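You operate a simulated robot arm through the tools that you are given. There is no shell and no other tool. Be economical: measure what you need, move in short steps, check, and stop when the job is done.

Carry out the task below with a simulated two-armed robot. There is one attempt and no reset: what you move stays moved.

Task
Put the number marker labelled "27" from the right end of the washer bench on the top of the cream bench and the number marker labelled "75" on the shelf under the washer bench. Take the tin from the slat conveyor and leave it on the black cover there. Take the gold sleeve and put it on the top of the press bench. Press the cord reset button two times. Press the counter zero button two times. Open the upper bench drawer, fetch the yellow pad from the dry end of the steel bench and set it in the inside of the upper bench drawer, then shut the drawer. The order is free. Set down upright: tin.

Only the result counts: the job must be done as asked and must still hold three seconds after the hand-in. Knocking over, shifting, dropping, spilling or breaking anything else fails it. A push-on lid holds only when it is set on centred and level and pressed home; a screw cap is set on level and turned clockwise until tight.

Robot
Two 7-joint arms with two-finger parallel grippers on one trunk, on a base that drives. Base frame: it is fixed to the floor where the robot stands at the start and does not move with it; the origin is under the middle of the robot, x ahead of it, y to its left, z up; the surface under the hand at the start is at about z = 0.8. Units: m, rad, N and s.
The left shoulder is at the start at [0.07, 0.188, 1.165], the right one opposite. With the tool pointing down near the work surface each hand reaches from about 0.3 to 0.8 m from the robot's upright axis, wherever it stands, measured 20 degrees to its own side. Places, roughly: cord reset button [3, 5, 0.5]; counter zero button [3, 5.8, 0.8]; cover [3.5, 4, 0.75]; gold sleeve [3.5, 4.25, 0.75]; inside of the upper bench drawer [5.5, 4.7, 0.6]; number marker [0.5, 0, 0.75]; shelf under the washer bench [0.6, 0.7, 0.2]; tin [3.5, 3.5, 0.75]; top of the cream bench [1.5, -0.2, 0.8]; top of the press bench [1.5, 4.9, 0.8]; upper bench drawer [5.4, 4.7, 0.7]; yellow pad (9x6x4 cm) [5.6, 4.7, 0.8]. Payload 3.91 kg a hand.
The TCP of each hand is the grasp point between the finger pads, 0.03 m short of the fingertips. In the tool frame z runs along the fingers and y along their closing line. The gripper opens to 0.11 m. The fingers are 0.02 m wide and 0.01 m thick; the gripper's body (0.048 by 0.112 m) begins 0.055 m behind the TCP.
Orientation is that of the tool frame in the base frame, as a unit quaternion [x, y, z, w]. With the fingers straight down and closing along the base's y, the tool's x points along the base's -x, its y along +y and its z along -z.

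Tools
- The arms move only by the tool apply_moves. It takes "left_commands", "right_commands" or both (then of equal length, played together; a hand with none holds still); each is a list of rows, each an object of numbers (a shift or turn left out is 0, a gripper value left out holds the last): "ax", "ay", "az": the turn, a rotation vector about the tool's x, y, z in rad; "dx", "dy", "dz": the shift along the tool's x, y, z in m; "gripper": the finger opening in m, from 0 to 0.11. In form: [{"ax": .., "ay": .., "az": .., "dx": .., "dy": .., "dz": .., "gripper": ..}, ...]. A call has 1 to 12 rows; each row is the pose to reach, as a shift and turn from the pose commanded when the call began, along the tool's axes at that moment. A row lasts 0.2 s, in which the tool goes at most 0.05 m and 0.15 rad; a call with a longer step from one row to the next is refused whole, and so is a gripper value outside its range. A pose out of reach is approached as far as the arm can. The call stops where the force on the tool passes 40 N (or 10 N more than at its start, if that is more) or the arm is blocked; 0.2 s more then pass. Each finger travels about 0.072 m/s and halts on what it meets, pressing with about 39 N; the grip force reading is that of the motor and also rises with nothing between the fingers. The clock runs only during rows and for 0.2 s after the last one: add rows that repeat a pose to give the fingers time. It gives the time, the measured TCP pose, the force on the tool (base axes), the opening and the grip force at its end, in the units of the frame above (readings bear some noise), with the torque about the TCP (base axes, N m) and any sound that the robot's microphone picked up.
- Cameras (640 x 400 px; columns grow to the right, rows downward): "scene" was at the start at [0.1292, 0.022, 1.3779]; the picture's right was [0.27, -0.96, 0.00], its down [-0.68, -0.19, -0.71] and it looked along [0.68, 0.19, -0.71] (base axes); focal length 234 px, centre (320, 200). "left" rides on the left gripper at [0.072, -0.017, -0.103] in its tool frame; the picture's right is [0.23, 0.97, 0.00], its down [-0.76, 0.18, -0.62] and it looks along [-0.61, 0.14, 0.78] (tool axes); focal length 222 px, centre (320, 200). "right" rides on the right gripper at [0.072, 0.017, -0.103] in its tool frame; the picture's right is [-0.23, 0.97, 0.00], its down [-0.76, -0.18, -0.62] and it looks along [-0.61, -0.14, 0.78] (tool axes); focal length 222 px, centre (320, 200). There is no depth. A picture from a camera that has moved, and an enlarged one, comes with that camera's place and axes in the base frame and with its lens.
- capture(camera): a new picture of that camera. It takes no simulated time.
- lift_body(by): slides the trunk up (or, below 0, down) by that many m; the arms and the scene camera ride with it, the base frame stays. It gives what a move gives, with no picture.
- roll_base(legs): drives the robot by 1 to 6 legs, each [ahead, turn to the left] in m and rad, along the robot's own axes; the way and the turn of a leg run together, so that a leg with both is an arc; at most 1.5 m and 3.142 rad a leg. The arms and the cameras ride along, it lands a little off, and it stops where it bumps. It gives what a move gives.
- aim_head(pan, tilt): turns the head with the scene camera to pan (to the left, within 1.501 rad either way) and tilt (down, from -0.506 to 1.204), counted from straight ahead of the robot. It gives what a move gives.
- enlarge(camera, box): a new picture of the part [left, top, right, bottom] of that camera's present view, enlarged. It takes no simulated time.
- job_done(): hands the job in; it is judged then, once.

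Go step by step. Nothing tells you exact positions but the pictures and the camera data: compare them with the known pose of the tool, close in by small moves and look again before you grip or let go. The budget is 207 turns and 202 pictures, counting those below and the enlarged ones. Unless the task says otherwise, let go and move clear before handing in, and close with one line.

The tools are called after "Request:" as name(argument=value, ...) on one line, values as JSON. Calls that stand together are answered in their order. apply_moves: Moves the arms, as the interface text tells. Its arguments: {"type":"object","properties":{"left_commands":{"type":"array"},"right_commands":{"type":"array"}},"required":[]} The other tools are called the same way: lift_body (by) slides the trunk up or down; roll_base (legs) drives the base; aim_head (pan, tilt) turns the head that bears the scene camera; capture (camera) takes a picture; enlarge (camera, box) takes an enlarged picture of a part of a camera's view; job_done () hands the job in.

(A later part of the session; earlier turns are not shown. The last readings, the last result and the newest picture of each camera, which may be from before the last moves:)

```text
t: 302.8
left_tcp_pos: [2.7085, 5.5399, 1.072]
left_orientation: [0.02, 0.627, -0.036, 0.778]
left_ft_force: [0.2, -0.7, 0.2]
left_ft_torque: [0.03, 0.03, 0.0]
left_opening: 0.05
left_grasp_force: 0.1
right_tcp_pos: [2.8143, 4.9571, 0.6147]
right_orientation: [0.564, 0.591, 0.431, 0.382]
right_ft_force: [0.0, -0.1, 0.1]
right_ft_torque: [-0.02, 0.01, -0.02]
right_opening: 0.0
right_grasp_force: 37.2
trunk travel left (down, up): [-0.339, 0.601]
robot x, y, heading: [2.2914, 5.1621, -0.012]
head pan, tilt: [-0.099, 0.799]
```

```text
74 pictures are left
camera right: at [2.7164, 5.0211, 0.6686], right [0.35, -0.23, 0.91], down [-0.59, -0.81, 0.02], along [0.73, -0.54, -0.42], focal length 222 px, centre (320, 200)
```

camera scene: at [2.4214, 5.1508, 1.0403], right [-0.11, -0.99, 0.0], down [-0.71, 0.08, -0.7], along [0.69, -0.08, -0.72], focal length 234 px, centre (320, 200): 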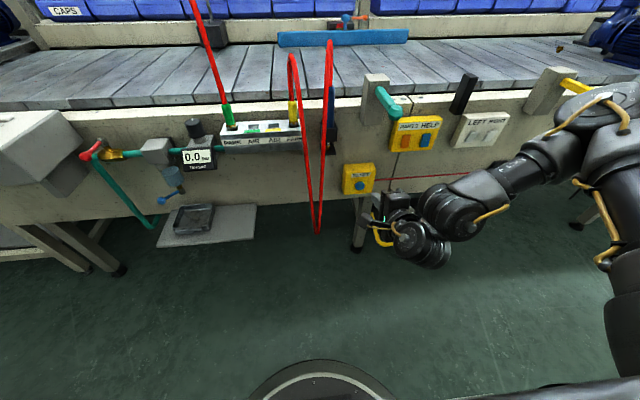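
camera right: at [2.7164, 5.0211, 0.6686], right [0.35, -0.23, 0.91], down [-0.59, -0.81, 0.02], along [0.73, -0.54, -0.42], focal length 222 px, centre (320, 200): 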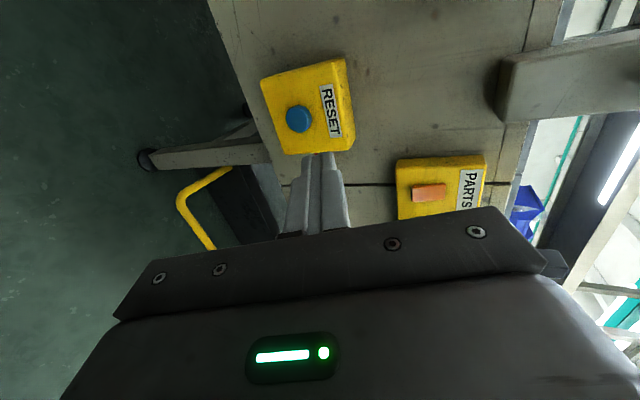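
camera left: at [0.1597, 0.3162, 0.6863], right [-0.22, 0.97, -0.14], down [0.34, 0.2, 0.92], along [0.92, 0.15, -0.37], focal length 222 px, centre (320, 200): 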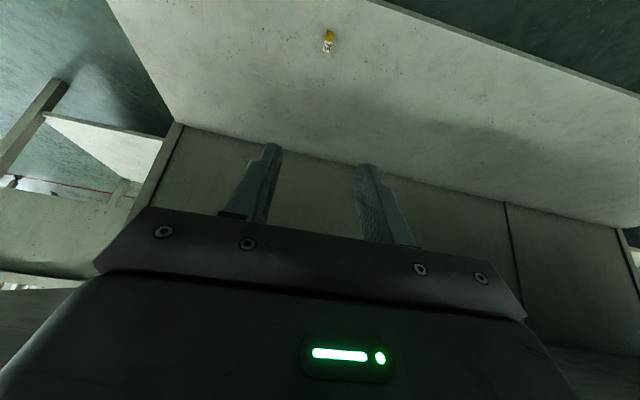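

The RESET button is at about (2.951, 4.963, 0.537). I lower to its height and approach to within about 1.5 cm.

Request:
lift_body(by=-0.068)

Request:
apply_moves(right_commands=[{"dx": -0.001, "dy": 0.015, "dz": 0.042}, {"dx": -0.002, "dy": 0.03, "dz": 0.084}])

Request:
capture(camera="right")

Request:
enlarge(camera="scene", box=[300, 90, 460, 220])

```text
t: 303.9
left_tcp_pos: [2.7086, 5.5387, 1.0042]
left_orientation: [0.021, 0.628, -0.036, 0.777]
left_ft_force: [-0.1, -0.1, 1.6]
left_ft_torque: [0.01, -0.03, 0.01]
left_opening: 0.05
left_grasp_force: 0.1
right_tcp_pos: [2.813, 4.9565, 0.5469]
right_orientation: [0.565, 0.591, 0.43, 0.383]
right_ft_force: [0.0, -0.8, 0.3]
right_ft_torque: [0.0, 0.0, 0.0]
right_opening: 0.0
right_grasp_force: 37.7
trunk travel left (down, up): [-0.271, 0.669]
robot x, y, heading: [2.2903, 5.1618, -0.021]
head pan, tilt: [-0.099, 0.799]
```

```text
t: 304.5
left_tcp_pos: [2.709, 5.5314, 1.006]
left_orientation: [0.025, 0.628, -0.035, 0.777]
left_ft_force: [-0.2, -2.0, 1.4]
left_ft_torque: [-0.04, 0.08, 0.12]
left_opening: 0.0501
left_grasp_force: 0.2
right_tcp_pos: [2.8883, 4.9549, 0.5325]
right_orientation: [0.578, 0.593, 0.419, 0.373]
right_ft_force: [0.2, -0.9, -1.2]
right_ft_torque: [0.0, -0.04, 0.05]
right_opening: 0.0
right_grasp_force: 38.5
right hand out of reach, approached as far as the arm can: row 2
trunk travel left (down, up): [-0.271, 0.669]
robot x, y, heading: [2.2924, 5.1597, -0.018]
head pan, tilt: [-0.099, 0.799]
```

```text
73 pictures are left
camera right: at [2.7941, 5.0213, 0.5891], right [0.37, -0.24, 0.89], down [-0.6, -0.8, 0.04], along [0.7, -0.55, -0.45], focal length 222 px, centre (320, 200)
```

right: 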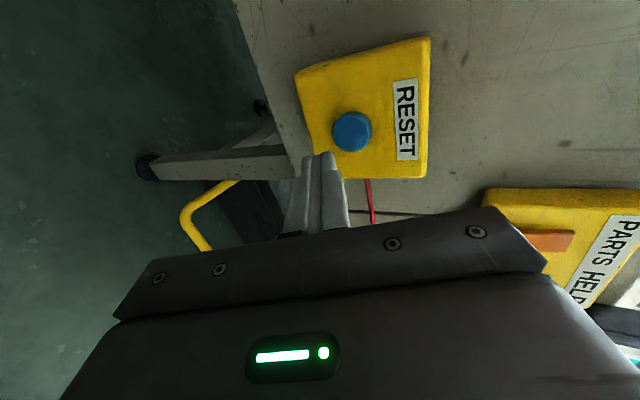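

```text
3.08 times, centred on (380, 155) of scene
camera zoom: at [2.4217, 5.145, 0.9722], right [-0.11, -0.99, -0.01], down [-0.71, 0.09, -0.7], along [0.69, -0.08, -0.72], focal length 720 px, centre (135, 338)
```

zoom: 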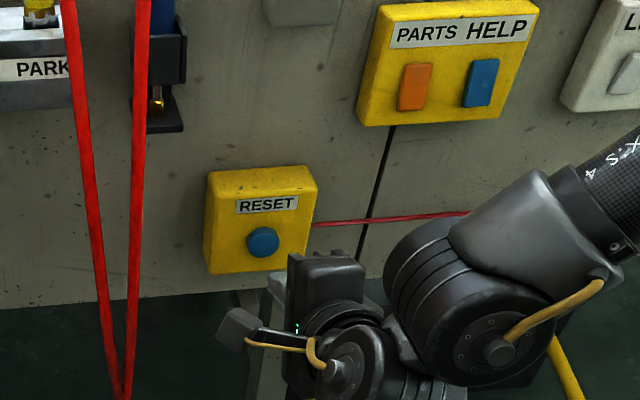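

The button is confirmed at (2.951, 4.963, 0.536); the tip is slightly low. I raise 14 mm and move forward 2 cm.

Request:
lift_body(by=0.014)

Request:
apply_moves(right_commands=[{"dx": 0.004, "dy": 0.0075, "dz": 0.0189}])

Request:
capture(camera="right")

```text
t: 305.1
left_tcp_pos: [2.7079, 5.5387, 1.017]
left_orientation: [0.021, 0.627, -0.037, 0.777]
left_ft_force: [0.2, 0.8, -0.2]
left_ft_torque: [-0.02, -0.01, -0.05]
left_opening: 0.0501
left_grasp_force: 0.1
right_tcp_pos: [2.8869, 4.9614, 0.5484]
right_orientation: [0.576, 0.594, 0.417, 0.375]
right_ft_force: [0.5, -0.3, -0.5]
right_ft_torque: [0.06, 0.0, 0.02]
right_opening: 0.0002
right_grasp_force: 37.8
trunk travel left (down, up): [-0.285, 0.655]
robot x, y, heading: [2.2944, 5.1604, -0.011]
head pan, tilt: [-0.099, 0.799]
```

```text
t: 305.5
left_tcp_pos: [2.7083, 5.5388, 1.0167]
left_orientation: [0.02, 0.629, -0.036, 0.776]
left_ft_force: [-0.6, -0.4, -0.1]
left_ft_torque: [-0.01, 0.02, 0.02]
left_opening: 0.0502
left_grasp_force: 0.0
right_tcp_pos: [2.9087, 4.9665, 0.5471]
right_orientation: [0.575, 0.595, 0.418, 0.375]
right_ft_force: [-1.7, 0.2, 0.2]
right_ft_torque: [-0.02, 0.0, -0.01]
right_opening: 0.0
right_grasp_force: 37.4
trunk travel left (down, up): [-0.285, 0.655]
robot x, y, heading: [2.2942, 5.1657, -0.018]
head pan, tilt: [-0.099, 0.799]
```

```text
71 pictures are left
camera right: at [2.8144, 5.032, 0.6033], right [0.37, -0.24, 0.9], down [-0.6, -0.8, 0.04], along [0.71, -0.55, -0.44], focal length 222 px, centre (320, 200)
```

right: 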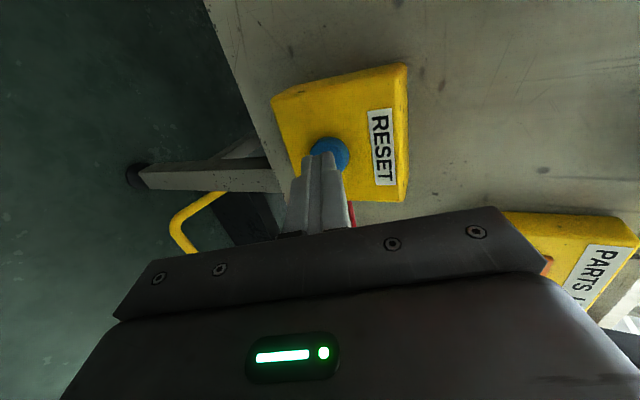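

The tip is in front of the blue button. I press slowly and then draw back.

Request:
apply_moves(right_commands=[{"dy": 0.0015, "dz": 0.0037}, {"dy": 0.003, "dz": 0.0074}, {"dy": 0.0045, "dz": 0.0111}, {"dy": 0.006, "dz": 0.0148}, {"dy": 0.0075, "dz": 0.0185}, {"dy": 0.009, "dz": 0.0222}])

```text
t: 306.9
left_tcp_pos: [2.7082, 5.539, 1.018]
left_orientation: [0.021, 0.628, -0.036, 0.777]
left_ft_force: [-0.2, 0.1, 1.2]
left_ft_torque: [0.04, 0.02, -0.01]
left_opening: 0.0501
left_grasp_force: 0.0
right_tcp_pos: [2.9305, 4.9662, 0.5482]
right_orientation: [0.575, 0.594, 0.418, 0.375]
right_ft_force: [-1.0, 1.6, 1.6]
right_ft_torque: [-0.03, -0.07, 0.03]
right_opening: 0.0
right_grasp_force: 37.8
trunk travel left (down, up): [-0.285, 0.655]
robot x, y, heading: [2.2909, 5.1574, -0.015]
head pan, tilt: [-0.099, 0.799]
heard: click
```

A click: first press. I draw back fully to release.

Request:
apply_moves(right_commands=[{"dy": -0.0045, "dz": -0.0111}, {"dy": -0.009, "dz": -0.0222}, {"dy": -0.009, "dz": -0.0222}])

Request:
enlarge(camera="right", box=[240, 60, 420, 220])

```text
t: 307.7
left_tcp_pos: [2.7095, 5.538, 1.0179]
left_orientation: [0.021, 0.627, -0.036, 0.778]
left_ft_force: [0.2, -0.1, 0.3]
left_ft_torque: [0.02, 0.01, -0.01]
left_opening: 0.05
left_grasp_force: 0.1
right_tcp_pos: [2.9078, 4.9659, 0.5475]
right_orientation: [0.576, 0.595, 0.418, 0.375]
right_ft_force: [-0.2, -0.2, 0.2]
right_ft_torque: [0.01, 0.0, 0.03]
right_opening: 0.0
right_grasp_force: 38.1
trunk travel left (down, up): [-0.285, 0.655]
robot x, y, heading: [2.2879, 5.1623, -0.015]
head pan, tilt: [-0.099, 0.799]
```

```text
2.50 times, centred on (330, 140) of right
camera zoom: at [2.8138, 5.0314, 0.6039], right [0.37, -0.24, 0.9], down [-0.6, -0.8, 0.04], along [0.71, -0.55, -0.44], focal length 555 px, centre (295, 350)
```

zoom: 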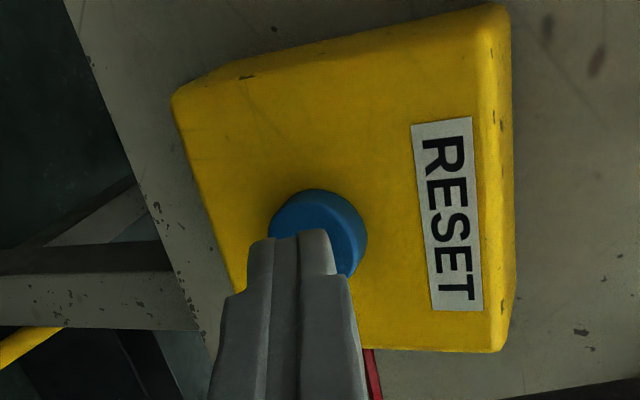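

The button has sprung back. I press the second time the same way and draw back.

Request:
apply_moves(right_commands=[{"dy": 0.0015, "dz": 0.0037}, {"dy": 0.003, "dz": 0.0074}, {"dy": 0.0045, "dz": 0.0111}, {"dy": 0.006, "dz": 0.0148}, {"dy": 0.0075, "dz": 0.0185}, {"dy": 0.009, "dz": 0.0222}])

Request:
apply_moves(right_commands=[{"dy": -0.009, "dz": -0.0222}, {"dy": -0.018, "dz": -0.0444}, {"dy": -0.03, "dz": -0.075}, {"dy": -0.04, "dz": -0.105}])

```text
t: 309.1
left_tcp_pos: [2.7099, 5.5383, 1.0179]
left_orientation: [0.02, 0.628, -0.036, 0.777]
left_ft_force: [-0.7, 1.1, 0.5]
left_ft_torque: [0.01, -0.03, -0.02]
left_opening: 0.0501
left_grasp_force: 0.1
right_tcp_pos: [2.9321, 4.969, 0.5488]
right_orientation: [0.576, 0.594, 0.419, 0.374]
right_ft_force: [-1.6, -0.5, -1.4]
right_ft_torque: [0.0, 0.0, -0.04]
right_opening: 0.0
right_grasp_force: 37.7
trunk travel left (down, up): [-0.285, 0.655]
robot x, y, heading: [2.285, 5.1613, -0.016]
head pan, tilt: [-0.099, 0.799]
heard: click
```

```text
t: 310.1
left_tcp_pos: [2.7093, 5.5385, 1.0177]
left_orientation: [0.02, 0.627, -0.036, 0.778]
left_ft_force: [-0.7, 0.1, 0.3]
left_ft_torque: [0.02, 0.0, -0.04]
left_opening: 0.0502
left_grasp_force: 0.0
right_tcp_pos: [2.8183, 4.9582, 0.5518]
right_orientation: [0.575, 0.595, 0.418, 0.376]
right_ft_force: [-0.5, -0.1, 0.5]
right_ft_torque: [-0.04, 0.04, -0.04]
right_opening: 0.0001
right_grasp_force: 37.7
trunk travel left (down, up): [-0.285, 0.655]
robot x, y, heading: [2.2937, 5.161, -0.015]
head pan, tilt: [-0.099, 0.799]
```

Second click, so the cord reset is done. I raise the trunk, and drive along to face the console with the ZERO button at about (3.0, 5.83, 0.74).

Request:
lift_body(by=0.4)

Request:
roll_base(legs=[[0.0, 1.585], [0.82, 0.0], [0.0, -1.57]])

Request:
aim_head(pan=-0.1, tilt=0.7)

Request:
capture(camera="scene")

Request:
capture(camera="right")

```text
t: 312.5
left_tcp_pos: [2.7091, 5.5387, 1.2891]
left_orientation: [0.021, 0.627, -0.037, 0.778]
left_ft_force: [0.2, -0.1, 0.3]
left_ft_torque: [0.02, -0.02, -0.01]
left_opening: 0.05
left_grasp_force: 0.0
right_tcp_pos: [2.8164, 4.9585, 0.8144]
right_orientation: [0.577, 0.602, 0.411, 0.369]
right_ft_force: [5.0, 1.4, -10.9]
right_ft_torque: [0.06, 0.32, 0.01]
right_opening: 0.0
right_grasp_force: 37.5
trunk travel left (down, up): [-0.555, 0.385]
robot x, y, heading: [2.2885, 5.1605, -0.01]
head pan, tilt: [-0.099, 0.799]
stopped: the force on the tool passed its limit at 54 N (the readings are from after the stop); the commanded pose is now the measured one
```

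```text
t: 323.6
left_tcp_pos: [2.5861, 6.4339, 1.2878]
left_orientation: [-0.065, 0.625, 0.07, 0.775]
left_ft_force: [-0.6, -0.8, 0.7]
left_ft_torque: [-0.02, 0.05, 0.02]
left_opening: 0.0499
left_grasp_force: 0.1
right_tcp_pos: [2.8476, 5.9133, 0.8207]
right_orientation: [0.488, 0.672, 0.468, 0.302]
right_ft_force: [-2.9, 6.6, 3.8]
right_ft_torque: [0.05, 0.06, 0.16]
right_opening: 0.0002
right_grasp_force: 37.4
trunk travel left (down, up): [-0.555, 0.385]
robot x, y, heading: [2.2916, 5.9579, 0.268]
head pan, tilt: [-0.099, 0.799]
stopped in leg 3: the force on the tool passed its limit at 120 N (the readings are from after the stop); the commanded pose is now the measured one
```

```text
t: 324.3
left_tcp_pos: [2.5883, 6.4357, 1.2885]
left_orientation: [-0.065, 0.624, 0.069, 0.776]
left_ft_force: [-0.2, 1.0, 1.3]
left_ft_torque: [0.03, 0.02, -0.05]
left_opening: 0.0501
left_grasp_force: 0.0
right_tcp_pos: [2.8483, 5.9128, 0.8196]
right_orientation: [0.487, 0.673, 0.468, 0.302]
right_ft_force: [-5.3, 5.3, 5.4]
right_ft_torque: [0.1, -0.05, 0.13]
right_opening: 0.0
right_grasp_force: 37.6
trunk travel left (down, up): [-0.555, 0.385]
robot x, y, heading: [2.2895, 5.9568, 0.269]
head pan, tilt: [-0.099, 0.7]
```

```text
69 pictures are left
camera scene: at [2.4193, 5.9867, 1.2645], right [0.17, -0.99, 0.0], down [-0.63, -0.11, -0.77], along [0.75, 0.13, -0.64], focal length 234 px, centre (320, 200)
```

scene: 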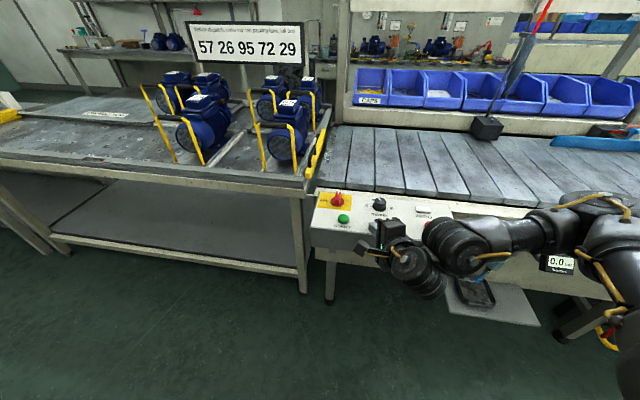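

```text
68 pictures are left
camera right: at [2.7396, 5.9491, 0.8791], right [0.44, -0.13, 0.89], down [-0.34, -0.94, 0.04], along [0.83, -0.32, -0.46], focal length 222 px, centre (320, 200)
```

right: 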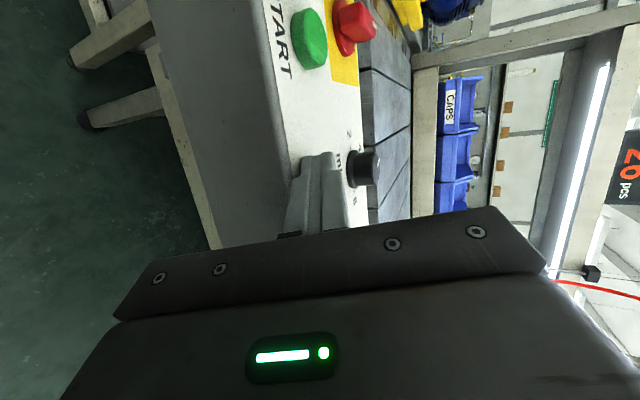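

I repeated the mistake of batching: the lift stopped early and the turning hand then touched the console. I first free the hand by turning back left and backing off, then inspect.

Request:
roll_base(legs=[[0.0, 0.12], [-0.15, 0.0]])

Request:
capture(camera="scene")

Request:
enlarge(camera="scene", box=[300, 150, 540, 300])

```text
t: 326.2
left_tcp_pos: [2.395, 6.4101, 1.2872]
left_orientation: [-0.1, 0.62, 0.114, 0.77]
left_ft_force: [-0.6, -0.4, -0.4]
left_ft_torque: [0.02, 0.0, 0.04]
left_opening: 0.0502
left_grasp_force: 0.1
right_tcp_pos: [2.7128, 5.9222, 0.8208]
right_orientation: [0.449, 0.699, 0.483, 0.275]
right_ft_force: [-0.9, -0.1, 0.1]
right_ft_torque: [0.03, -0.02, 0.03]
right_opening: 0.0001
right_grasp_force: 38.1
trunk travel left (down, up): [-0.555, 0.385]
robot x, y, heading: [2.1547, 5.9044, 0.381]
head pan, tilt: [-0.099, 0.7]
```

```text
67 pictures are left
camera scene: at [2.2792, 5.9454, 1.2645], right [0.28, -0.96, 0.0], down [-0.62, -0.18, -0.77], along [0.74, 0.21, -0.64], focal length 234 px, centre (320, 200)
```

scene: 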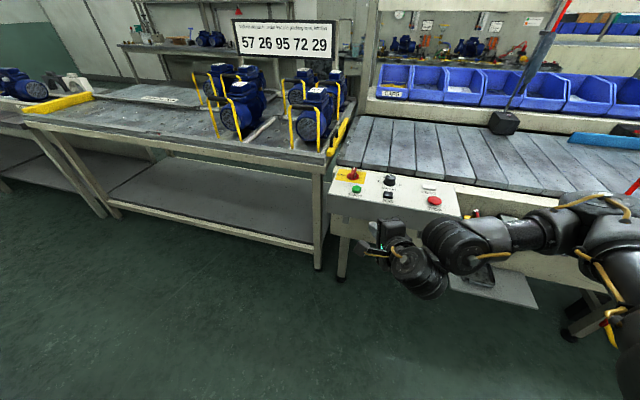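

```text
2.67 times, centred on (420, 225) of scene
camera zoom: at [2.2792, 5.9454, 1.2645], right [0.28, -0.96, 0.0], down [-0.62, -0.18, -0.77], along [0.74, 0.21, -0.64], focal length 624 px, centre (53, 133)
```

zoom: 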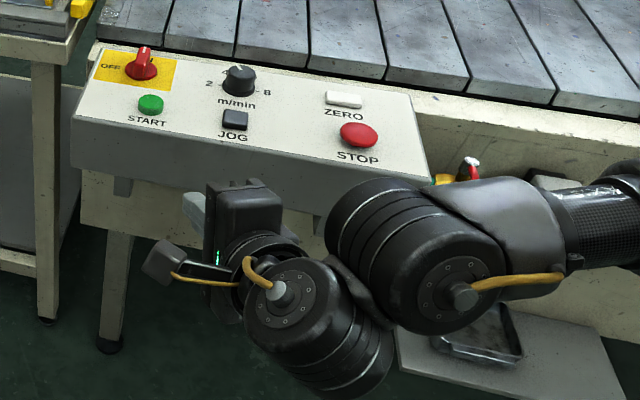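

The console looks intact. Let me check the levers by the RESET box, since the lift had stopped there.

Request:
aim_head(pan=-1.0, tilt=0.5)

Request:
enlarge(camera="scene", box=[120, 100, 480, 330])

```text
t: 327.4
left_tcp_pos: [2.396, 6.4109, 1.2882]
left_orientation: [-0.1, 0.62, 0.114, 0.77]
left_ft_force: [0.0, -0.1, -0.3]
left_ft_torque: [-0.02, 0.0, 0.04]
left_opening: 0.0502
left_grasp_force: 0.2
right_tcp_pos: [2.712, 5.9226, 0.8203]
right_orientation: [0.448, 0.7, 0.484, 0.275]
right_ft_force: [0.1, -0.1, 0.7]
right_ft_torque: [0.0, -0.01, 0.0]
right_opening: 0.0
right_grasp_force: 37.4
trunk travel left (down, up): [-0.555, 0.385]
robot x, y, heading: [2.1556, 5.9089, 0.383]
head pan, tilt: [-1.0, 0.499]
```

```text
1.74 times, centred on (300, 215) of scene
camera zoom: at [2.2731, 5.8694, 1.2821], right [-0.58, -0.82, 0.0], down [-0.39, 0.28, -0.88], along [0.72, -0.51, -0.48], focal length 407 px, centre (355, 174)
```

zoom: 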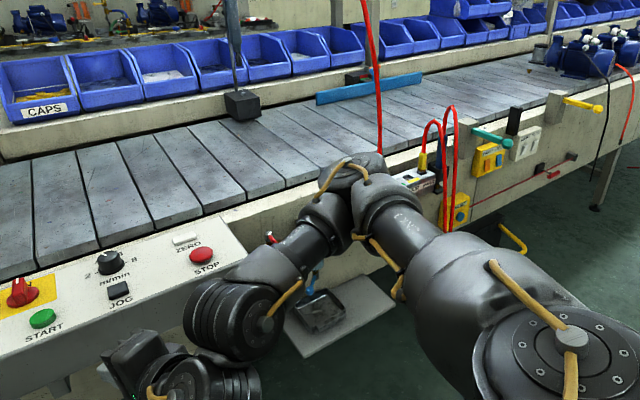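

Request:
enlarge(camera="scene", box=[340, 130, 480, 240])

```text
3.64 times, centred on (410, 185) of scene
camera zoom: at [2.2731, 5.8694, 1.2821], right [-0.58, -0.82, 0.0], down [-0.39, 0.28, -0.88], along [0.72, -0.51, -0.48], focal length 851 px, centre (-7, 254)
```

zoom: 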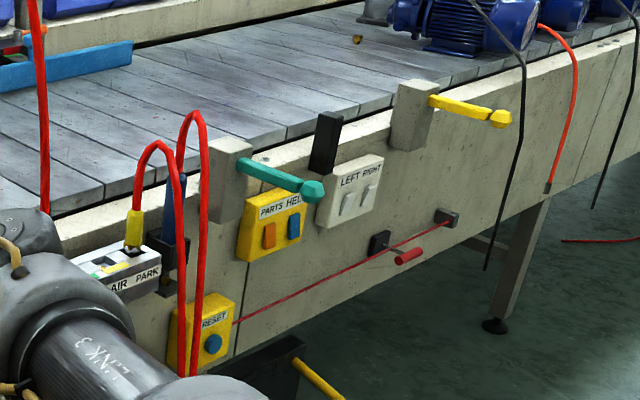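

Both levers are parallel as before — nothing disturbed. Now I raise the trunk and check.

Request:
lift_body(by=0.25)

```text
t: 330.0
left_tcp_pos: [2.3959, 6.4101, 1.5375]
left_orientation: [-0.1, 0.619, 0.114, 0.77]
left_ft_force: [0.5, 0.2, 0.5]
left_ft_torque: [-0.01, -0.02, 0.0]
left_opening: 0.05
left_grasp_force: 0.0
right_tcp_pos: [2.714, 5.9222, 1.069]
right_orientation: [0.449, 0.7, 0.483, 0.274]
right_ft_force: [-1.0, -0.2, -0.2]
right_ft_torque: [0.01, 0.01, 0.04]
right_opening: 0.0001
right_grasp_force: 38.3
trunk travel left (down, up): [-0.805, 0.135]
robot x, y, heading: [2.1549, 5.9027, 0.382]
head pan, tilt: [-1.0, 0.499]
```

Request:
apply_moves(right_commands=[{"ax": 0.14}, {"ax": 0.28}, {"ax": 0.42}, {"ax": 0.56}, {"ax": 0.7}, {"ax": 0.8}])

Request:
roll_base(legs=[[0.0, -0.3], [0.22, 0.0]])

Request:
aim_head(pan=-0.2, tilt=0.8)

Request:
capture(camera="scene")

Request:
capture(camera="right")

```text
t: 331.4
left_tcp_pos: [2.3973, 6.4095, 1.5372]
left_orientation: [-0.099, 0.62, 0.114, 0.77]
left_ft_force: [0.2, -0.9, 1.1]
left_ft_torque: [0.04, 0.02, 0.04]
left_opening: 0.0501
left_grasp_force: 0.1
right_tcp_pos: [2.6034, 5.8912, 0.9796]
right_orientation: [0.494, 0.784, 0.333, 0.174]
right_ft_force: [-0.2, -0.1, -0.7]
right_ft_torque: [0.02, -0.01, 0.01]
right_opening: 0.0
right_grasp_force: 37.7
right hand out of reach, approached as far as the arm can: row 1, 2, 3, 4, 5, 6
trunk travel left (down, up): [-0.805, 0.135]
robot x, y, heading: [2.1484, 5.9024, 0.38]
head pan, tilt: [-1.0, 0.499]
```

```text
t: 334.1
left_tcp_pos: [2.755, 6.3288, 1.538]
left_orientation: [-0.004, 0.628, -0.006, 0.778]
left_ft_force: [-0.3, 0.1, 0.6]
left_ft_torque: [-0.04, -0.02, 0.02]
left_opening: 0.0502
left_grasp_force: 0.1
right_tcp_pos: [2.7953, 5.7714, 0.9805]
right_orientation: [0.608, 0.698, 0.304, 0.224]
right_ft_force: [-0.2, 0.1, 0.8]
right_ft_torque: [0.0, -0.01, -0.03]
right_opening: 0.0002
right_grasp_force: 37.7
trunk travel left (down, up): [-0.805, 0.135]
robot x, y, heading: [2.3699, 5.9204, 0.075]
head pan, tilt: [-1.0, 0.499]
```

```text
t: 335.2
left_tcp_pos: [2.7567, 6.3297, 1.538]
left_orientation: [-0.004, 0.627, -0.006, 0.779]
left_ft_force: [-0.2, 0.6, -0.4]
left_ft_torque: [-0.02, -0.02, 0.02]
left_opening: 0.0501
left_grasp_force: 0.0
right_tcp_pos: [2.7957, 5.7712, 0.9799]
right_orientation: [0.608, 0.698, 0.304, 0.224]
right_ft_force: [-0.7, 0.6, 0.3]
right_ft_torque: [-0.01, -0.03, -0.04]
right_opening: 0.0001
right_grasp_force: 38.2
trunk travel left (down, up): [-0.805, 0.135]
robot x, y, heading: [2.3697, 5.9207, 0.075]
head pan, tilt: [-0.201, 0.799]
```

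```text
63 pictures are left
camera scene: at [2.5004, 5.9133, 1.5062], right [-0.13, -0.99, 0.0], down [-0.71, 0.09, -0.7], along [0.69, -0.09, -0.72], focal length 234 px, centre (320, 200)
```

scene: 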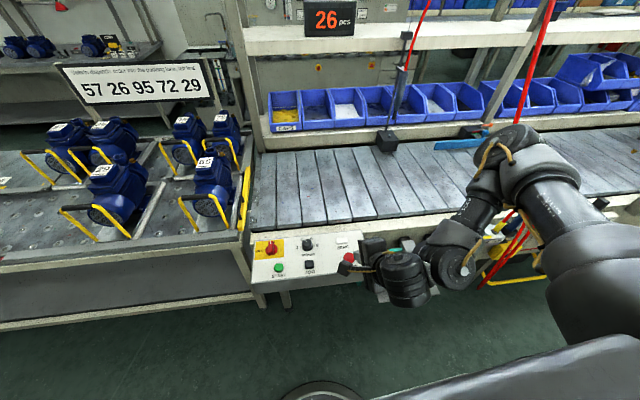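

```text
62 pictures are left
camera right: at [2.7252, 5.8287, 1.0707], right [0.73, -0.15, 0.67], down [-0.43, -0.86, 0.28], along [0.53, -0.49, -0.69], focal length 222 px, centre (320, 200)
```

right: 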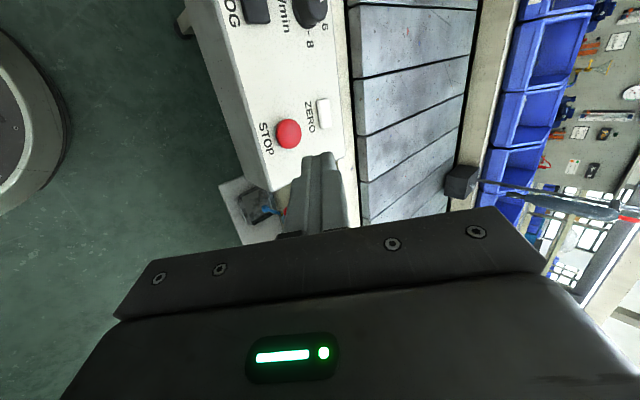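

ZERO lies right on the line of the fingers, about 11 cm beyond the tip; the display reads 26. I advance along the fingers partway.

Request:
apply_moves(right_commands=[{"dz": 0.03}, {"dz": 0.06}, {"dz": 0.075}])

Request:
capture(camera="right")

```text
t: 336.0
left_tcp_pos: [2.757, 6.3306, 1.5369]
left_orientation: [-0.004, 0.628, -0.005, 0.778]
left_ft_force: [1.0, 0.1, 0.3]
left_ft_torque: [0.01, 0.02, 0.0]
left_opening: 0.0501
left_grasp_force: 0.0
right_tcp_pos: [2.8, 5.7935, 0.9484]
right_orientation: [0.595, 0.703, 0.327, 0.211]
right_ft_force: [1.0, 0.8, 0.0]
right_ft_torque: [-0.03, 0.01, 0.0]
right_opening: 0.0
right_grasp_force: 37.7
right hand out of reach, approached as far as the arm can: row 1, 2, 3
trunk travel left (down, up): [-0.805, 0.135]
robot x, y, heading: [2.3716, 5.9215, 0.075]
head pan, tilt: [-0.201, 0.799]
```

```text
61 pictures are left
camera right: at [2.7271, 5.8447, 1.0399], right [0.73, -0.15, 0.67], down [-0.4, -0.89, 0.24], along [0.56, -0.44, -0.7], focal length 222 px, centre (320, 200)
```

right: 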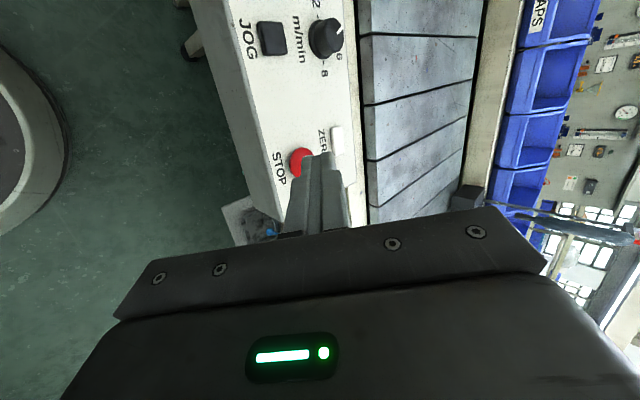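

The arm is at a poor posture here. I raise the hand and re-orient it to the posture that worked for the tin (fingers down, tilted slightly forward).

Request:
apply_moves(right_commands=[{"dx": 0.003, "dy": 0.023, "dz": -0.0225}, {"dx": 0.0074, "dy": 0.057, "dz": -0.0557, "ax": 0.05, "ay": 0.005, "az": -0.068}, {"dx": 0.0074, "dy": 0.057, "dz": -0.0557, "ax": 0.125, "ay": 0.012, "az": -0.17}, {"dx": 0.0074, "dy": 0.057, "dz": -0.0557, "ax": 0.2, "ay": 0.02, "az": -0.272}, {"dx": 0.0074, "dy": 0.057, "dz": -0.0557, "ax": 0.275, "ay": 0.026, "az": -0.374}, {"dx": 0.0074, "dy": 0.057, "dz": -0.0557, "ax": 0.35, "ay": 0.033, "az": -0.476}, {"dx": 0.0074, "dy": 0.057, "dz": -0.0557, "ax": 0.425, "ay": 0.04, "az": -0.578}, {"dx": 0.0074, "dy": 0.057, "dz": -0.0557, "ax": 0.5, "ay": 0.047, "az": -0.68}, {"dx": 0.0074, "dy": 0.057, "dz": -0.0557, "ax": 0.528, "ay": 0.05, "az": -0.717}])

Request:
capture(camera="right")

```text
t: 338.0
left_tcp_pos: [2.7588, 6.3542, 1.5301]
left_orientation: [-0.013, 0.628, -0.011, 0.778]
left_ft_force: [0.2, 1.5, -1.3]
left_ft_torque: [0.01, -0.03, -0.15]
left_opening: 0.0499
left_grasp_force: 0.0
right_tcp_pos: [2.8438, 5.808, 1.0125]
right_orientation: [0.356, 0.924, 0.039, 0.135]
right_ft_force: [0.5, -3.0, 0.0]
right_ft_torque: [0.23, 0.05, 0.05]
right_opening: 0.0001
right_grasp_force: 37.7
right hand out of reach, approached as far as the arm can: row 1, 2, 3, 4, 5, 6, 7, 8
trunk travel left (down, up): [-0.805, 0.135]
robot x, y, heading: [2.3685, 5.9199, 0.074]
head pan, tilt: [-0.201, 0.799]
```

```text
60 pictures are left
camera right: at [2.7751, 5.8715, 1.0991], right [0.79, 0.57, 0.21], down [0.25, -0.63, 0.74], along [0.56, -0.53, -0.64], focal length 222 px, centre (320, 200)
```

right: 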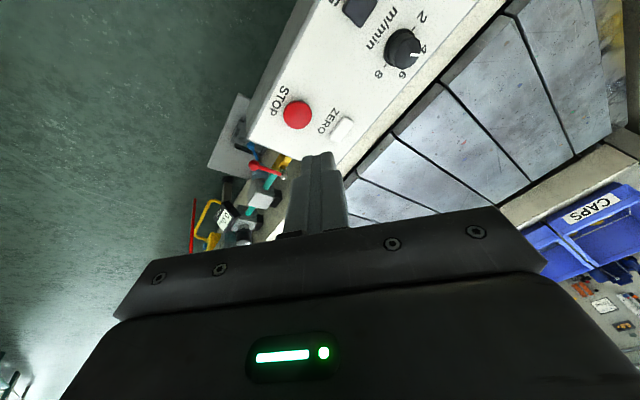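

I drive 9 cm nearer so ZERO comes under the fingers.

Request:
roll_base(legs=[[0.09, -0.045]])

Request:
capture(camera="right")

```text
t: 339.1
left_tcp_pos: [2.8491, 6.312, 1.5422]
left_orientation: [0.01, 0.624, -0.02, 0.781]
left_ft_force: [-0.3, -0.4, 0.1]
left_ft_torque: [-0.01, 0.03, 0.01]
left_opening: 0.05
left_grasp_force: 0.0
right_tcp_pos: [2.9164, 5.7664, 1.0145]
right_orientation: [0.376, 0.915, 0.033, 0.139]
right_ft_force: [-0.7, -1.0, 1.4]
right_ft_torque: [0.02, -0.05, 0.03]
right_opening: 0.0
right_grasp_force: 37.4
trunk travel left (down, up): [-0.805, 0.135]
robot x, y, heading: [2.4564, 5.9245, 0.031]
head pan, tilt: [-0.201, 0.799]
```

```text
59 pictures are left
camera right: at [2.8497, 5.8332, 1.0995], right [0.82, 0.54, 0.21], down [0.22, -0.63, 0.74], along [0.53, -0.56, -0.63], focal length 222 px, centre (320, 200)
```

right: 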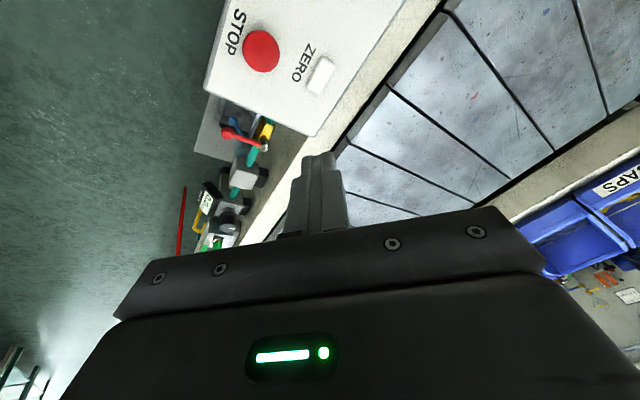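

ZERO is at about (2.959, 5.777, 0.819). I centre the tip above it and lower to 3 cm above.

Request:
apply_moves(right_commands=[{"dx": -0.007, "dy": 0.0148, "dz": 0.0042}, {"dx": -0.014, "dy": 0.0296, "dz": 0.0084}, {"dx": -0.014, "dy": 0.0296, "dz": 0.0084}])

Request:
lift_body(by=-0.13)

Request:
capture(camera="right")

Request:
enlarge(camera="scene", box=[230, 190, 430, 320])

```text
t: 339.9
left_tcp_pos: [2.8636, 6.3188, 1.5378]
left_orientation: [0.009, 0.628, -0.023, 0.778]
left_ft_force: [-0.4, 0.2, 0.1]
left_ft_torque: [0.01, -0.03, -0.06]
left_opening: 0.0503
left_grasp_force: 0.0
right_tcp_pos: [2.9572, 5.7813, 1.0101]
right_orientation: [0.377, 0.916, 0.028, 0.134]
right_ft_force: [0.7, 0.0, -0.2]
right_ft_torque: [0.0, -0.01, -0.01]
right_opening: 0.0
right_grasp_force: 37.8
trunk travel left (down, up): [-0.805, 0.135]
robot x, y, heading: [2.4584, 5.924, 0.025]
head pan, tilt: [-0.201, 0.799]
```

```text
t: 341.5
left_tcp_pos: [2.8602, 6.3159, 1.4079]
left_orientation: [0.01, 0.627, -0.022, 0.778]
left_ft_force: [-0.6, -0.6, 0.8]
left_ft_torque: [0.01, 0.01, 0.01]
left_opening: 0.0502
left_grasp_force: 0.0
right_tcp_pos: [2.956, 5.7804, 0.88]
right_orientation: [0.376, 0.916, 0.029, 0.136]
right_ft_force: [0.8, 0.4, -1.1]
right_ft_torque: [0.01, 0.01, 0.01]
right_opening: 0.0001
right_grasp_force: 37.9
trunk travel left (down, up): [-0.675, 0.265]
robot x, y, heading: [2.4599, 5.9239, 0.031]
head pan, tilt: [-0.201, 0.799]
```

```text
58 pictures are left
camera right: at [2.8892, 5.8477, 0.9658], right [0.82, 0.54, 0.2], down [0.23, -0.63, 0.74], along [0.53, -0.56, -0.64], focal length 222 px, centre (320, 200)
```

right: 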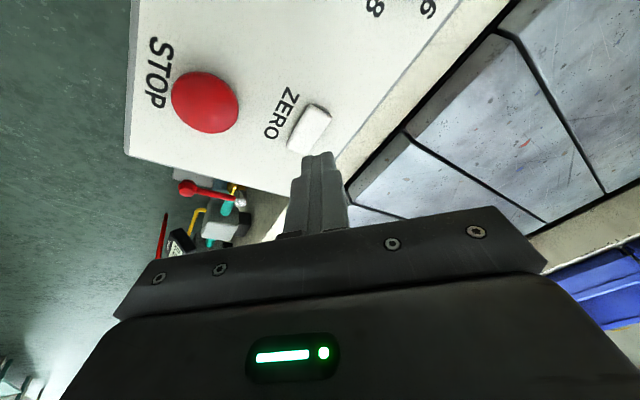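

```text
3.08 times, centred on (330, 255) of scene
camera zoom: at [2.5875, 5.9124, 1.3762], right [-0.17, -0.99, 0.0], down [-0.71, 0.12, -0.7], along [0.69, -0.12, -0.72], focal length 720 px, centre (289, 31)
```

zoom: 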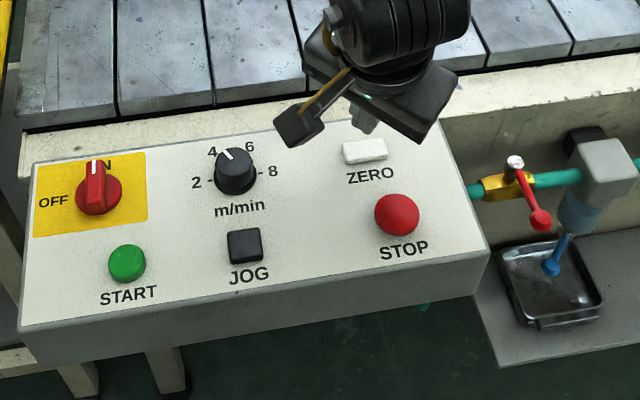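

The tip is right above ZERO. I lower in small steps, listening for the click.

Request:
lift_body(by=-0.028)

Request:
enlarge(camera="right", box=[220, 60, 400, 220])

```text
t: 342.2
left_tcp_pos: [2.8609, 6.3185, 1.3818]
left_orientation: [0.01, 0.627, -0.022, 0.779]
left_ft_force: [0.9, -1.1, 0.5]
left_ft_torque: [0.0, 0.02, 0.0]
left_opening: 0.05
left_grasp_force: 0.0
right_tcp_pos: [2.9547, 5.7804, 0.8513]
right_orientation: [0.376, 0.916, 0.029, 0.136]
right_ft_force: [0.9, 0.0, 0.1]
right_ft_torque: [-0.02, -0.02, 0.03]
right_opening: 0.0001
right_grasp_force: 37.3
trunk travel left (down, up): [-0.647, 0.293]
robot x, y, heading: [2.4582, 5.9205, 0.03]
head pan, tilt: [-0.201, 0.799]
```

```text
2.50 times, centred on (310, 140) of right
camera zoom: at [2.8889, 5.8475, 0.9378], right [0.82, 0.54, 0.2], down [0.23, -0.63, 0.74], along [0.53, -0.56, -0.64], focal length 555 px, centre (345, 350)
```

zoom: 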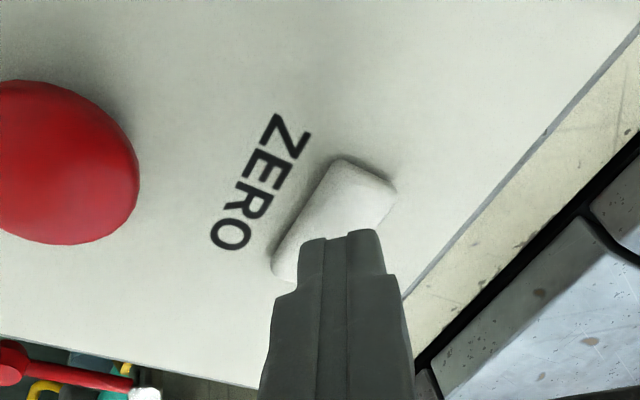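

Request:
lift_body(by=-0.006)

Request:
lift_body(by=-0.005)

```text
t: 342.8
left_tcp_pos: [2.8602, 6.3172, 1.3741]
left_orientation: [0.01, 0.627, -0.022, 0.779]
left_ft_force: [0.3, 0.3, 0.3]
left_ft_torque: [0.0, -0.02, 0.01]
left_opening: 0.0501
left_grasp_force: 0.0
right_tcp_pos: [2.9548, 5.7793, 0.8462]
right_orientation: [0.376, 0.916, 0.03, 0.136]
right_ft_force: [-0.1, 0.1, 0.8]
right_ft_torque: [-0.03, -0.01, 0.03]
right_opening: 0.0001
right_grasp_force: 37.7
trunk travel left (down, up): [-0.641, 0.299]
robot x, y, heading: [2.4529, 5.921, 0.027]
head pan, tilt: [-0.201, 0.799]
```

```text
t: 343.3
left_tcp_pos: [2.861, 6.3162, 1.3688]
left_orientation: [0.01, 0.627, -0.022, 0.779]
left_ft_force: [0.8, -0.2, 0.4]
left_ft_torque: [-0.02, 0.0, 0.0]
left_opening: 0.0501
left_grasp_force: 0.0
right_tcp_pos: [2.9552, 5.7807, 0.841]
right_orientation: [0.376, 0.916, 0.03, 0.136]
right_ft_force: [0.4, -0.2, -0.2]
right_ft_torque: [0.01, 0.03, 0.0]
right_opening: 0.0
right_grasp_force: 37.6
trunk travel left (down, up): [-0.636, 0.304]
robot x, y, heading: [2.4611, 5.9234, 0.028]
head pan, tilt: [-0.201, 0.799]
```

Request:
lift_body(by=-0.005)

Request:
lift_body(by=-0.004)

Request:
enlarge(camera="right", box=[220, 60, 400, 220])

```text
t: 343.9
left_tcp_pos: [2.8598, 6.3171, 1.3639]
left_orientation: [0.01, 0.626, -0.023, 0.779]
left_ft_force: [0.0, -0.4, -0.4]
left_ft_torque: [0.04, 0.0, -0.01]
left_opening: 0.0502
left_grasp_force: 0.1
right_tcp_pos: [2.9556, 5.7794, 0.8365]
right_orientation: [0.376, 0.916, 0.03, 0.137]
right_ft_force: [-0.1, -1.5, 2.3]
right_ft_torque: [0.04, 0.01, -0.03]
right_opening: 0.0
right_grasp_force: 37.6
trunk travel left (down, up): [-0.631, 0.309]
robot x, y, heading: [2.4587, 5.9255, 0.028]
head pan, tilt: [-0.201, 0.799]
heard: click
```

```text
t: 344.4
left_tcp_pos: [2.8601, 6.3156, 1.3606]
left_orientation: [0.01, 0.627, -0.022, 0.779]
left_ft_force: [1.0, 0.5, 0.2]
left_ft_torque: [-0.02, 0.01, 0.01]
left_opening: 0.0501
left_grasp_force: 0.1
right_tcp_pos: [2.9547, 5.7791, 0.8334]
right_orientation: [0.376, 0.916, 0.03, 0.137]
right_ft_force: [-0.7, -2.4, 12.8]
right_ft_torque: [0.0, 0.03, 0.01]
right_opening: 0.0001
right_grasp_force: 37.7
trunk travel left (down, up): [-0.627, 0.313]
robot x, y, heading: [2.4591, 5.9281, 0.034]
head pan, tilt: [-0.201, 0.799]
```

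```text
2.50 times, centred on (310, 140) of right
camera zoom: at [2.8888, 5.8476, 0.9189], right [0.82, 0.54, 0.21], down [0.23, -0.63, 0.74], along [0.53, -0.56, -0.64], focal length 555 px, centre (345, 350)
```

zoom: 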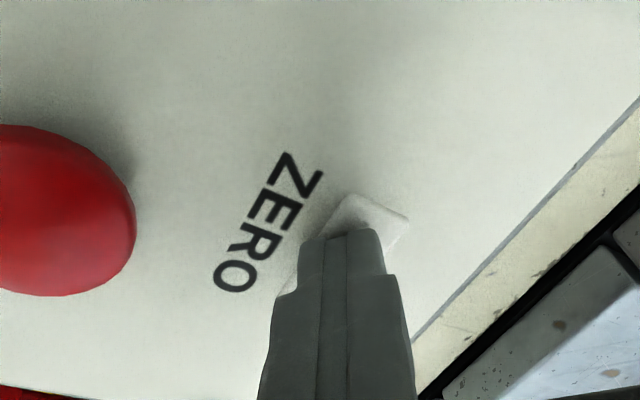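

Clicked once. I rise 2 cm to release, then press again to the same depth.

Request:
lift_body(by=0.022)

Request:
lift_body(by=-0.02)

Request:
lift_body(by=0.15)

Request:
capture(camera="scene")

```text
t: 345.1
left_tcp_pos: [2.8607, 6.3162, 1.3821]
left_orientation: [0.01, 0.628, -0.022, 0.778]
left_ft_force: [0.5, -0.3, 0.0]
left_ft_torque: [-0.05, 0.04, 0.02]
left_opening: 0.05
left_grasp_force: 0.1
right_tcp_pos: [2.9549, 5.7797, 0.8543]
right_orientation: [0.376, 0.916, 0.03, 0.136]
right_ft_force: [-1.0, -0.3, 0.3]
right_ft_torque: [0.0, -0.01, 0.01]
right_opening: 0.0001
right_grasp_force: 37.8
trunk travel left (down, up): [-0.649, 0.291]
robot x, y, heading: [2.4562, 5.9234, 0.029]
head pan, tilt: [-0.201, 0.799]
```

```text
t: 345.7
left_tcp_pos: [2.86, 6.3169, 1.3628]
left_orientation: [0.01, 0.627, -0.022, 0.779]
left_ft_force: [0.4, 0.1, 0.0]
left_ft_torque: [-0.03, -0.02, -0.01]
left_opening: 0.0501
left_grasp_force: 0.1
right_tcp_pos: [2.9549, 5.7802, 0.8345]
right_orientation: [0.377, 0.916, 0.03, 0.136]
right_ft_force: [-1.6, -0.1, 5.0]
right_ft_torque: [0.03, 0.03, -0.07]
right_opening: 0.0001
right_grasp_force: 37.9
trunk travel left (down, up): [-0.629, 0.311]
robot x, y, heading: [2.4608, 5.9194, 0.031]
head pan, tilt: [-0.201, 0.799]
heard: click
```

```text
t: 347.5
left_tcp_pos: [2.8612, 6.3166, 1.5134]
left_orientation: [0.01, 0.628, -0.022, 0.778]
left_ft_force: [0.8, 0.3, 0.4]
left_ft_torque: [0.0, 0.02, 0.0]
left_opening: 0.0499
left_grasp_force: 0.0
right_tcp_pos: [2.9557, 5.78, 0.9842]
right_orientation: [0.376, 0.916, 0.03, 0.136]
right_ft_force: [0.4, 0.0, -0.2]
right_ft_torque: [0.01, 0.0, 0.0]
right_opening: 0.0
right_grasp_force: 37.6
trunk travel left (down, up): [-0.779, 0.161]
robot x, y, heading: [2.4596, 5.923, 0.029]
head pan, tilt: [-0.201, 0.799]
```

```text
54 pictures are left
camera scene: at [2.5877, 5.9124, 1.4801], right [-0.17, -0.99, 0.0], down [-0.71, 0.12, -0.7], along [0.69, -0.12, -0.72], focal length 234 px, centre (320, 200)
```

scene: 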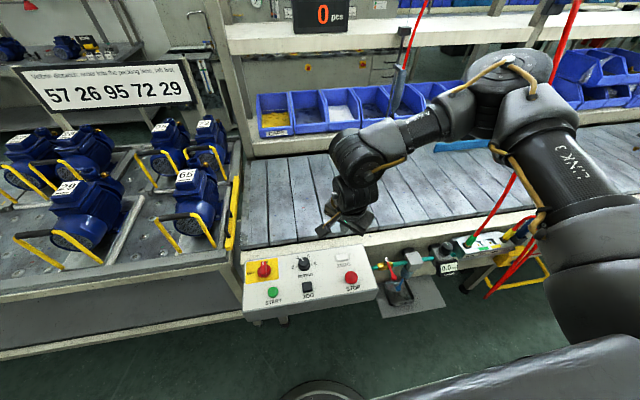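

The counter reads 0 pcs, so that is done. Now I need a way around to the steel bench at x≈5.4; I look around.

Request:
aim_head(pan=0.9, tilt=0.3)

Request:
capture(camera="scene")

Request:
aim_head(pan=0.1, tilt=0.2)

Request:
capture(camera="scene")

```text
t: 348.8
left_tcp_pos: [2.8596, 6.3165, 1.5117]
left_orientation: [0.009, 0.627, -0.022, 0.778]
left_ft_force: [0.4, -0.3, 0.2]
left_ft_torque: [-0.01, 0.03, -0.03]
left_opening: 0.0504
left_grasp_force: 0.1
right_tcp_pos: [2.9547, 5.7791, 0.9846]
right_orientation: [0.376, 0.916, 0.028, 0.136]
right_ft_force: [-0.7, 0.0, -0.2]
right_ft_torque: [0.0, -0.01, 0.01]
right_opening: 0.0
right_grasp_force: 37.6
trunk travel left (down, up): [-0.779, 0.161]
robot x, y, heading: [2.4576, 5.9205, 0.028]
head pan, tilt: [0.901, 0.3]
```

```text
53 pictures are left
camera scene: at [2.5639, 6.0009, 1.5245], right [0.8, -0.6, 0.0], down [-0.18, -0.24, -0.96], along [0.57, 0.77, -0.3], focal length 234 px, centre (320, 200)
```

scene: 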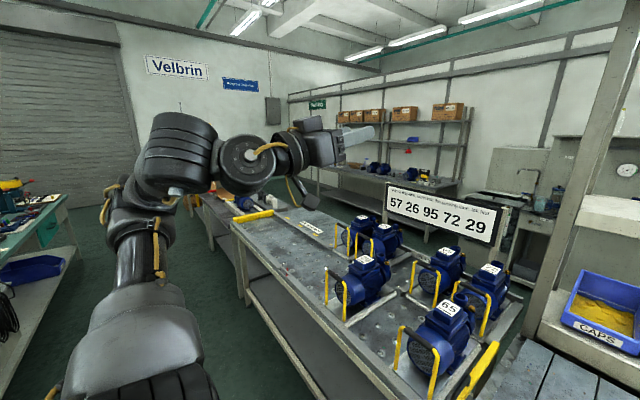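

```text
t: 349.9
left_tcp_pos: [2.8609, 6.3169, 1.5123]
left_orientation: [0.01, 0.627, -0.022, 0.778]
left_ft_force: [0.3, -0.9, -0.7]
left_ft_torque: [0.02, 0.01, 0.01]
left_opening: 0.0503
left_grasp_force: 0.0
right_tcp_pos: [2.9559, 5.7805, 0.9844]
right_orientation: [0.376, 0.916, 0.029, 0.136]
right_ft_force: [0.8, 0.3, -0.4]
right_ft_torque: [-0.01, -0.01, 0.0]
right_opening: 0.0
right_grasp_force: 37.7
trunk travel left (down, up): [-0.779, 0.161]
robot x, y, heading: [2.459, 5.9275, 0.029]
head pan, tilt: [0.099, 0.201]
```

```text
52 pictures are left
camera scene: at [2.6005, 5.9382, 1.5338], right [0.13, -0.99, 0.0], down [-0.2, -0.03, -0.98], along [0.97, 0.13, -0.2], focal length 234 px, centre (320, 200)
```

scene: 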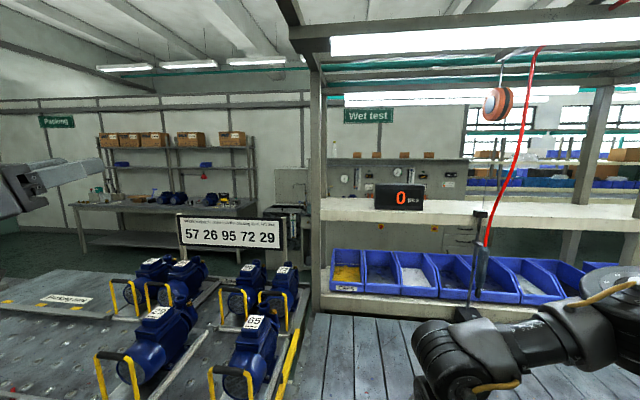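

Request:
aim_head(pan=1.2, tilt=0.3)

Request:
capture(camera="scene")

```text
t: 351.3
left_tcp_pos: [2.8611, 6.3166, 1.5112]
left_orientation: [0.01, 0.627, -0.022, 0.778]
left_ft_force: [0.3, 0.2, -0.1]
left_ft_torque: [-0.01, -0.01, -0.01]
left_opening: 0.0502
left_grasp_force: 0.0
right_tcp_pos: [2.956, 5.78, 0.984]
right_orientation: [0.376, 0.916, 0.029, 0.137]
right_ft_force: [0.1, 0.1, 0.4]
right_ft_torque: [0.0, -0.01, 0.01]
right_opening: 0.0001
right_grasp_force: 37.9
trunk travel left (down, up): [-0.779, 0.161]
robot x, y, heading: [2.4578, 5.9268, 0.029]
head pan, tilt: [1.201, 0.3]
```

```text
51 pictures are left
camera scene: at [2.5393, 6.0141, 1.5245], right [0.94, -0.33, 0.0], down [-0.1, -0.28, -0.96], along [0.32, 0.9, -0.3], focal length 234 px, centre (320, 200)
```

scene: 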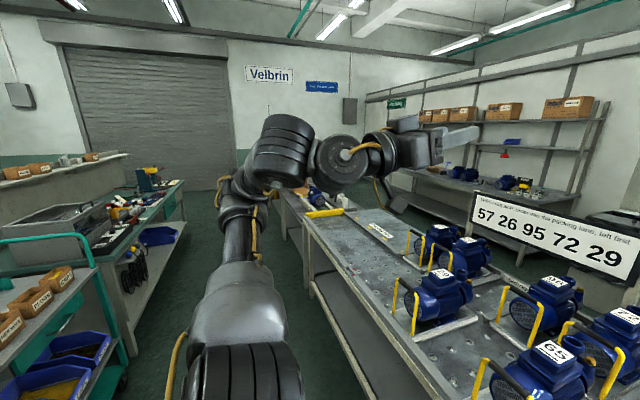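

The tables end near y≈9, before the far door, so I go around the north end. First back off, turn to +y and drive 1.5 m.

Request:
roll_base(legs=[[-0.08, 0.0], [0.0, 1.54], [1.5, 0.0]])

Request:
aim_head(pan=-0.3, tilt=0.35)

Request:
capture(camera="scene")

```text
t: 362.9
left_tcp_pos: [1.9642, 7.7728, 1.5127]
left_orientation: [-0.435, 0.451, 0.534, 0.567]
left_ft_force: [0.0, 1.0, -0.3]
left_ft_torque: [0.0, 0.01, 0.02]
left_opening: 0.0506
left_grasp_force: 0.1
right_tcp_pos: [2.502, 7.8654, 0.984]
right_orientation: [-0.379, 0.915, 0.117, 0.075]
right_ft_force: [0.4, -0.7, 0.9]
right_ft_torque: [0.03, -0.03, -0.02]
right_opening: 0.0
right_grasp_force: 37.9
trunk travel left (down, up): [-0.779, 0.161]
robot x, y, heading: [2.3568, 7.3703, 1.6]
head pan, tilt: [1.201, 0.3]
```

```text
t: 364.5
left_tcp_pos: [1.9643, 7.7723, 1.5131]
left_orientation: [-0.435, 0.451, 0.534, 0.567]
left_ft_force: [-0.2, -0.4, -0.6]
left_ft_torque: [0.02, -0.02, 0.02]
left_opening: 0.0502
left_grasp_force: 0.1
right_tcp_pos: [2.5022, 7.8632, 0.9839]
right_orientation: [-0.38, 0.915, 0.116, 0.076]
right_ft_force: [-0.5, 0.1, 0.9]
right_ft_torque: [-0.02, -0.01, 0.01]
right_opening: 0.0
right_grasp_force: 38.0
trunk travel left (down, up): [-0.779, 0.161]
robot x, y, heading: [2.353, 7.3664, 1.593]
head pan, tilt: [-0.3, 0.351]
```

```text
50 pictures are left
camera scene: at [2.3785, 7.5077, 1.5198], right [0.96, -0.27, 0.0], down [-0.09, -0.33, -0.94], along [0.25, 0.9, -0.34], focal length 234 px, centre (320, 200)
```

scene: 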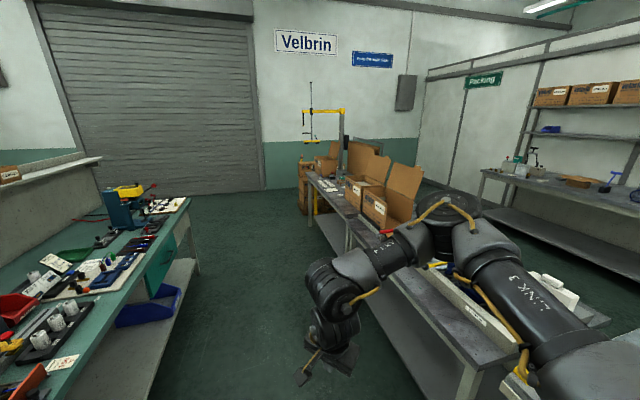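

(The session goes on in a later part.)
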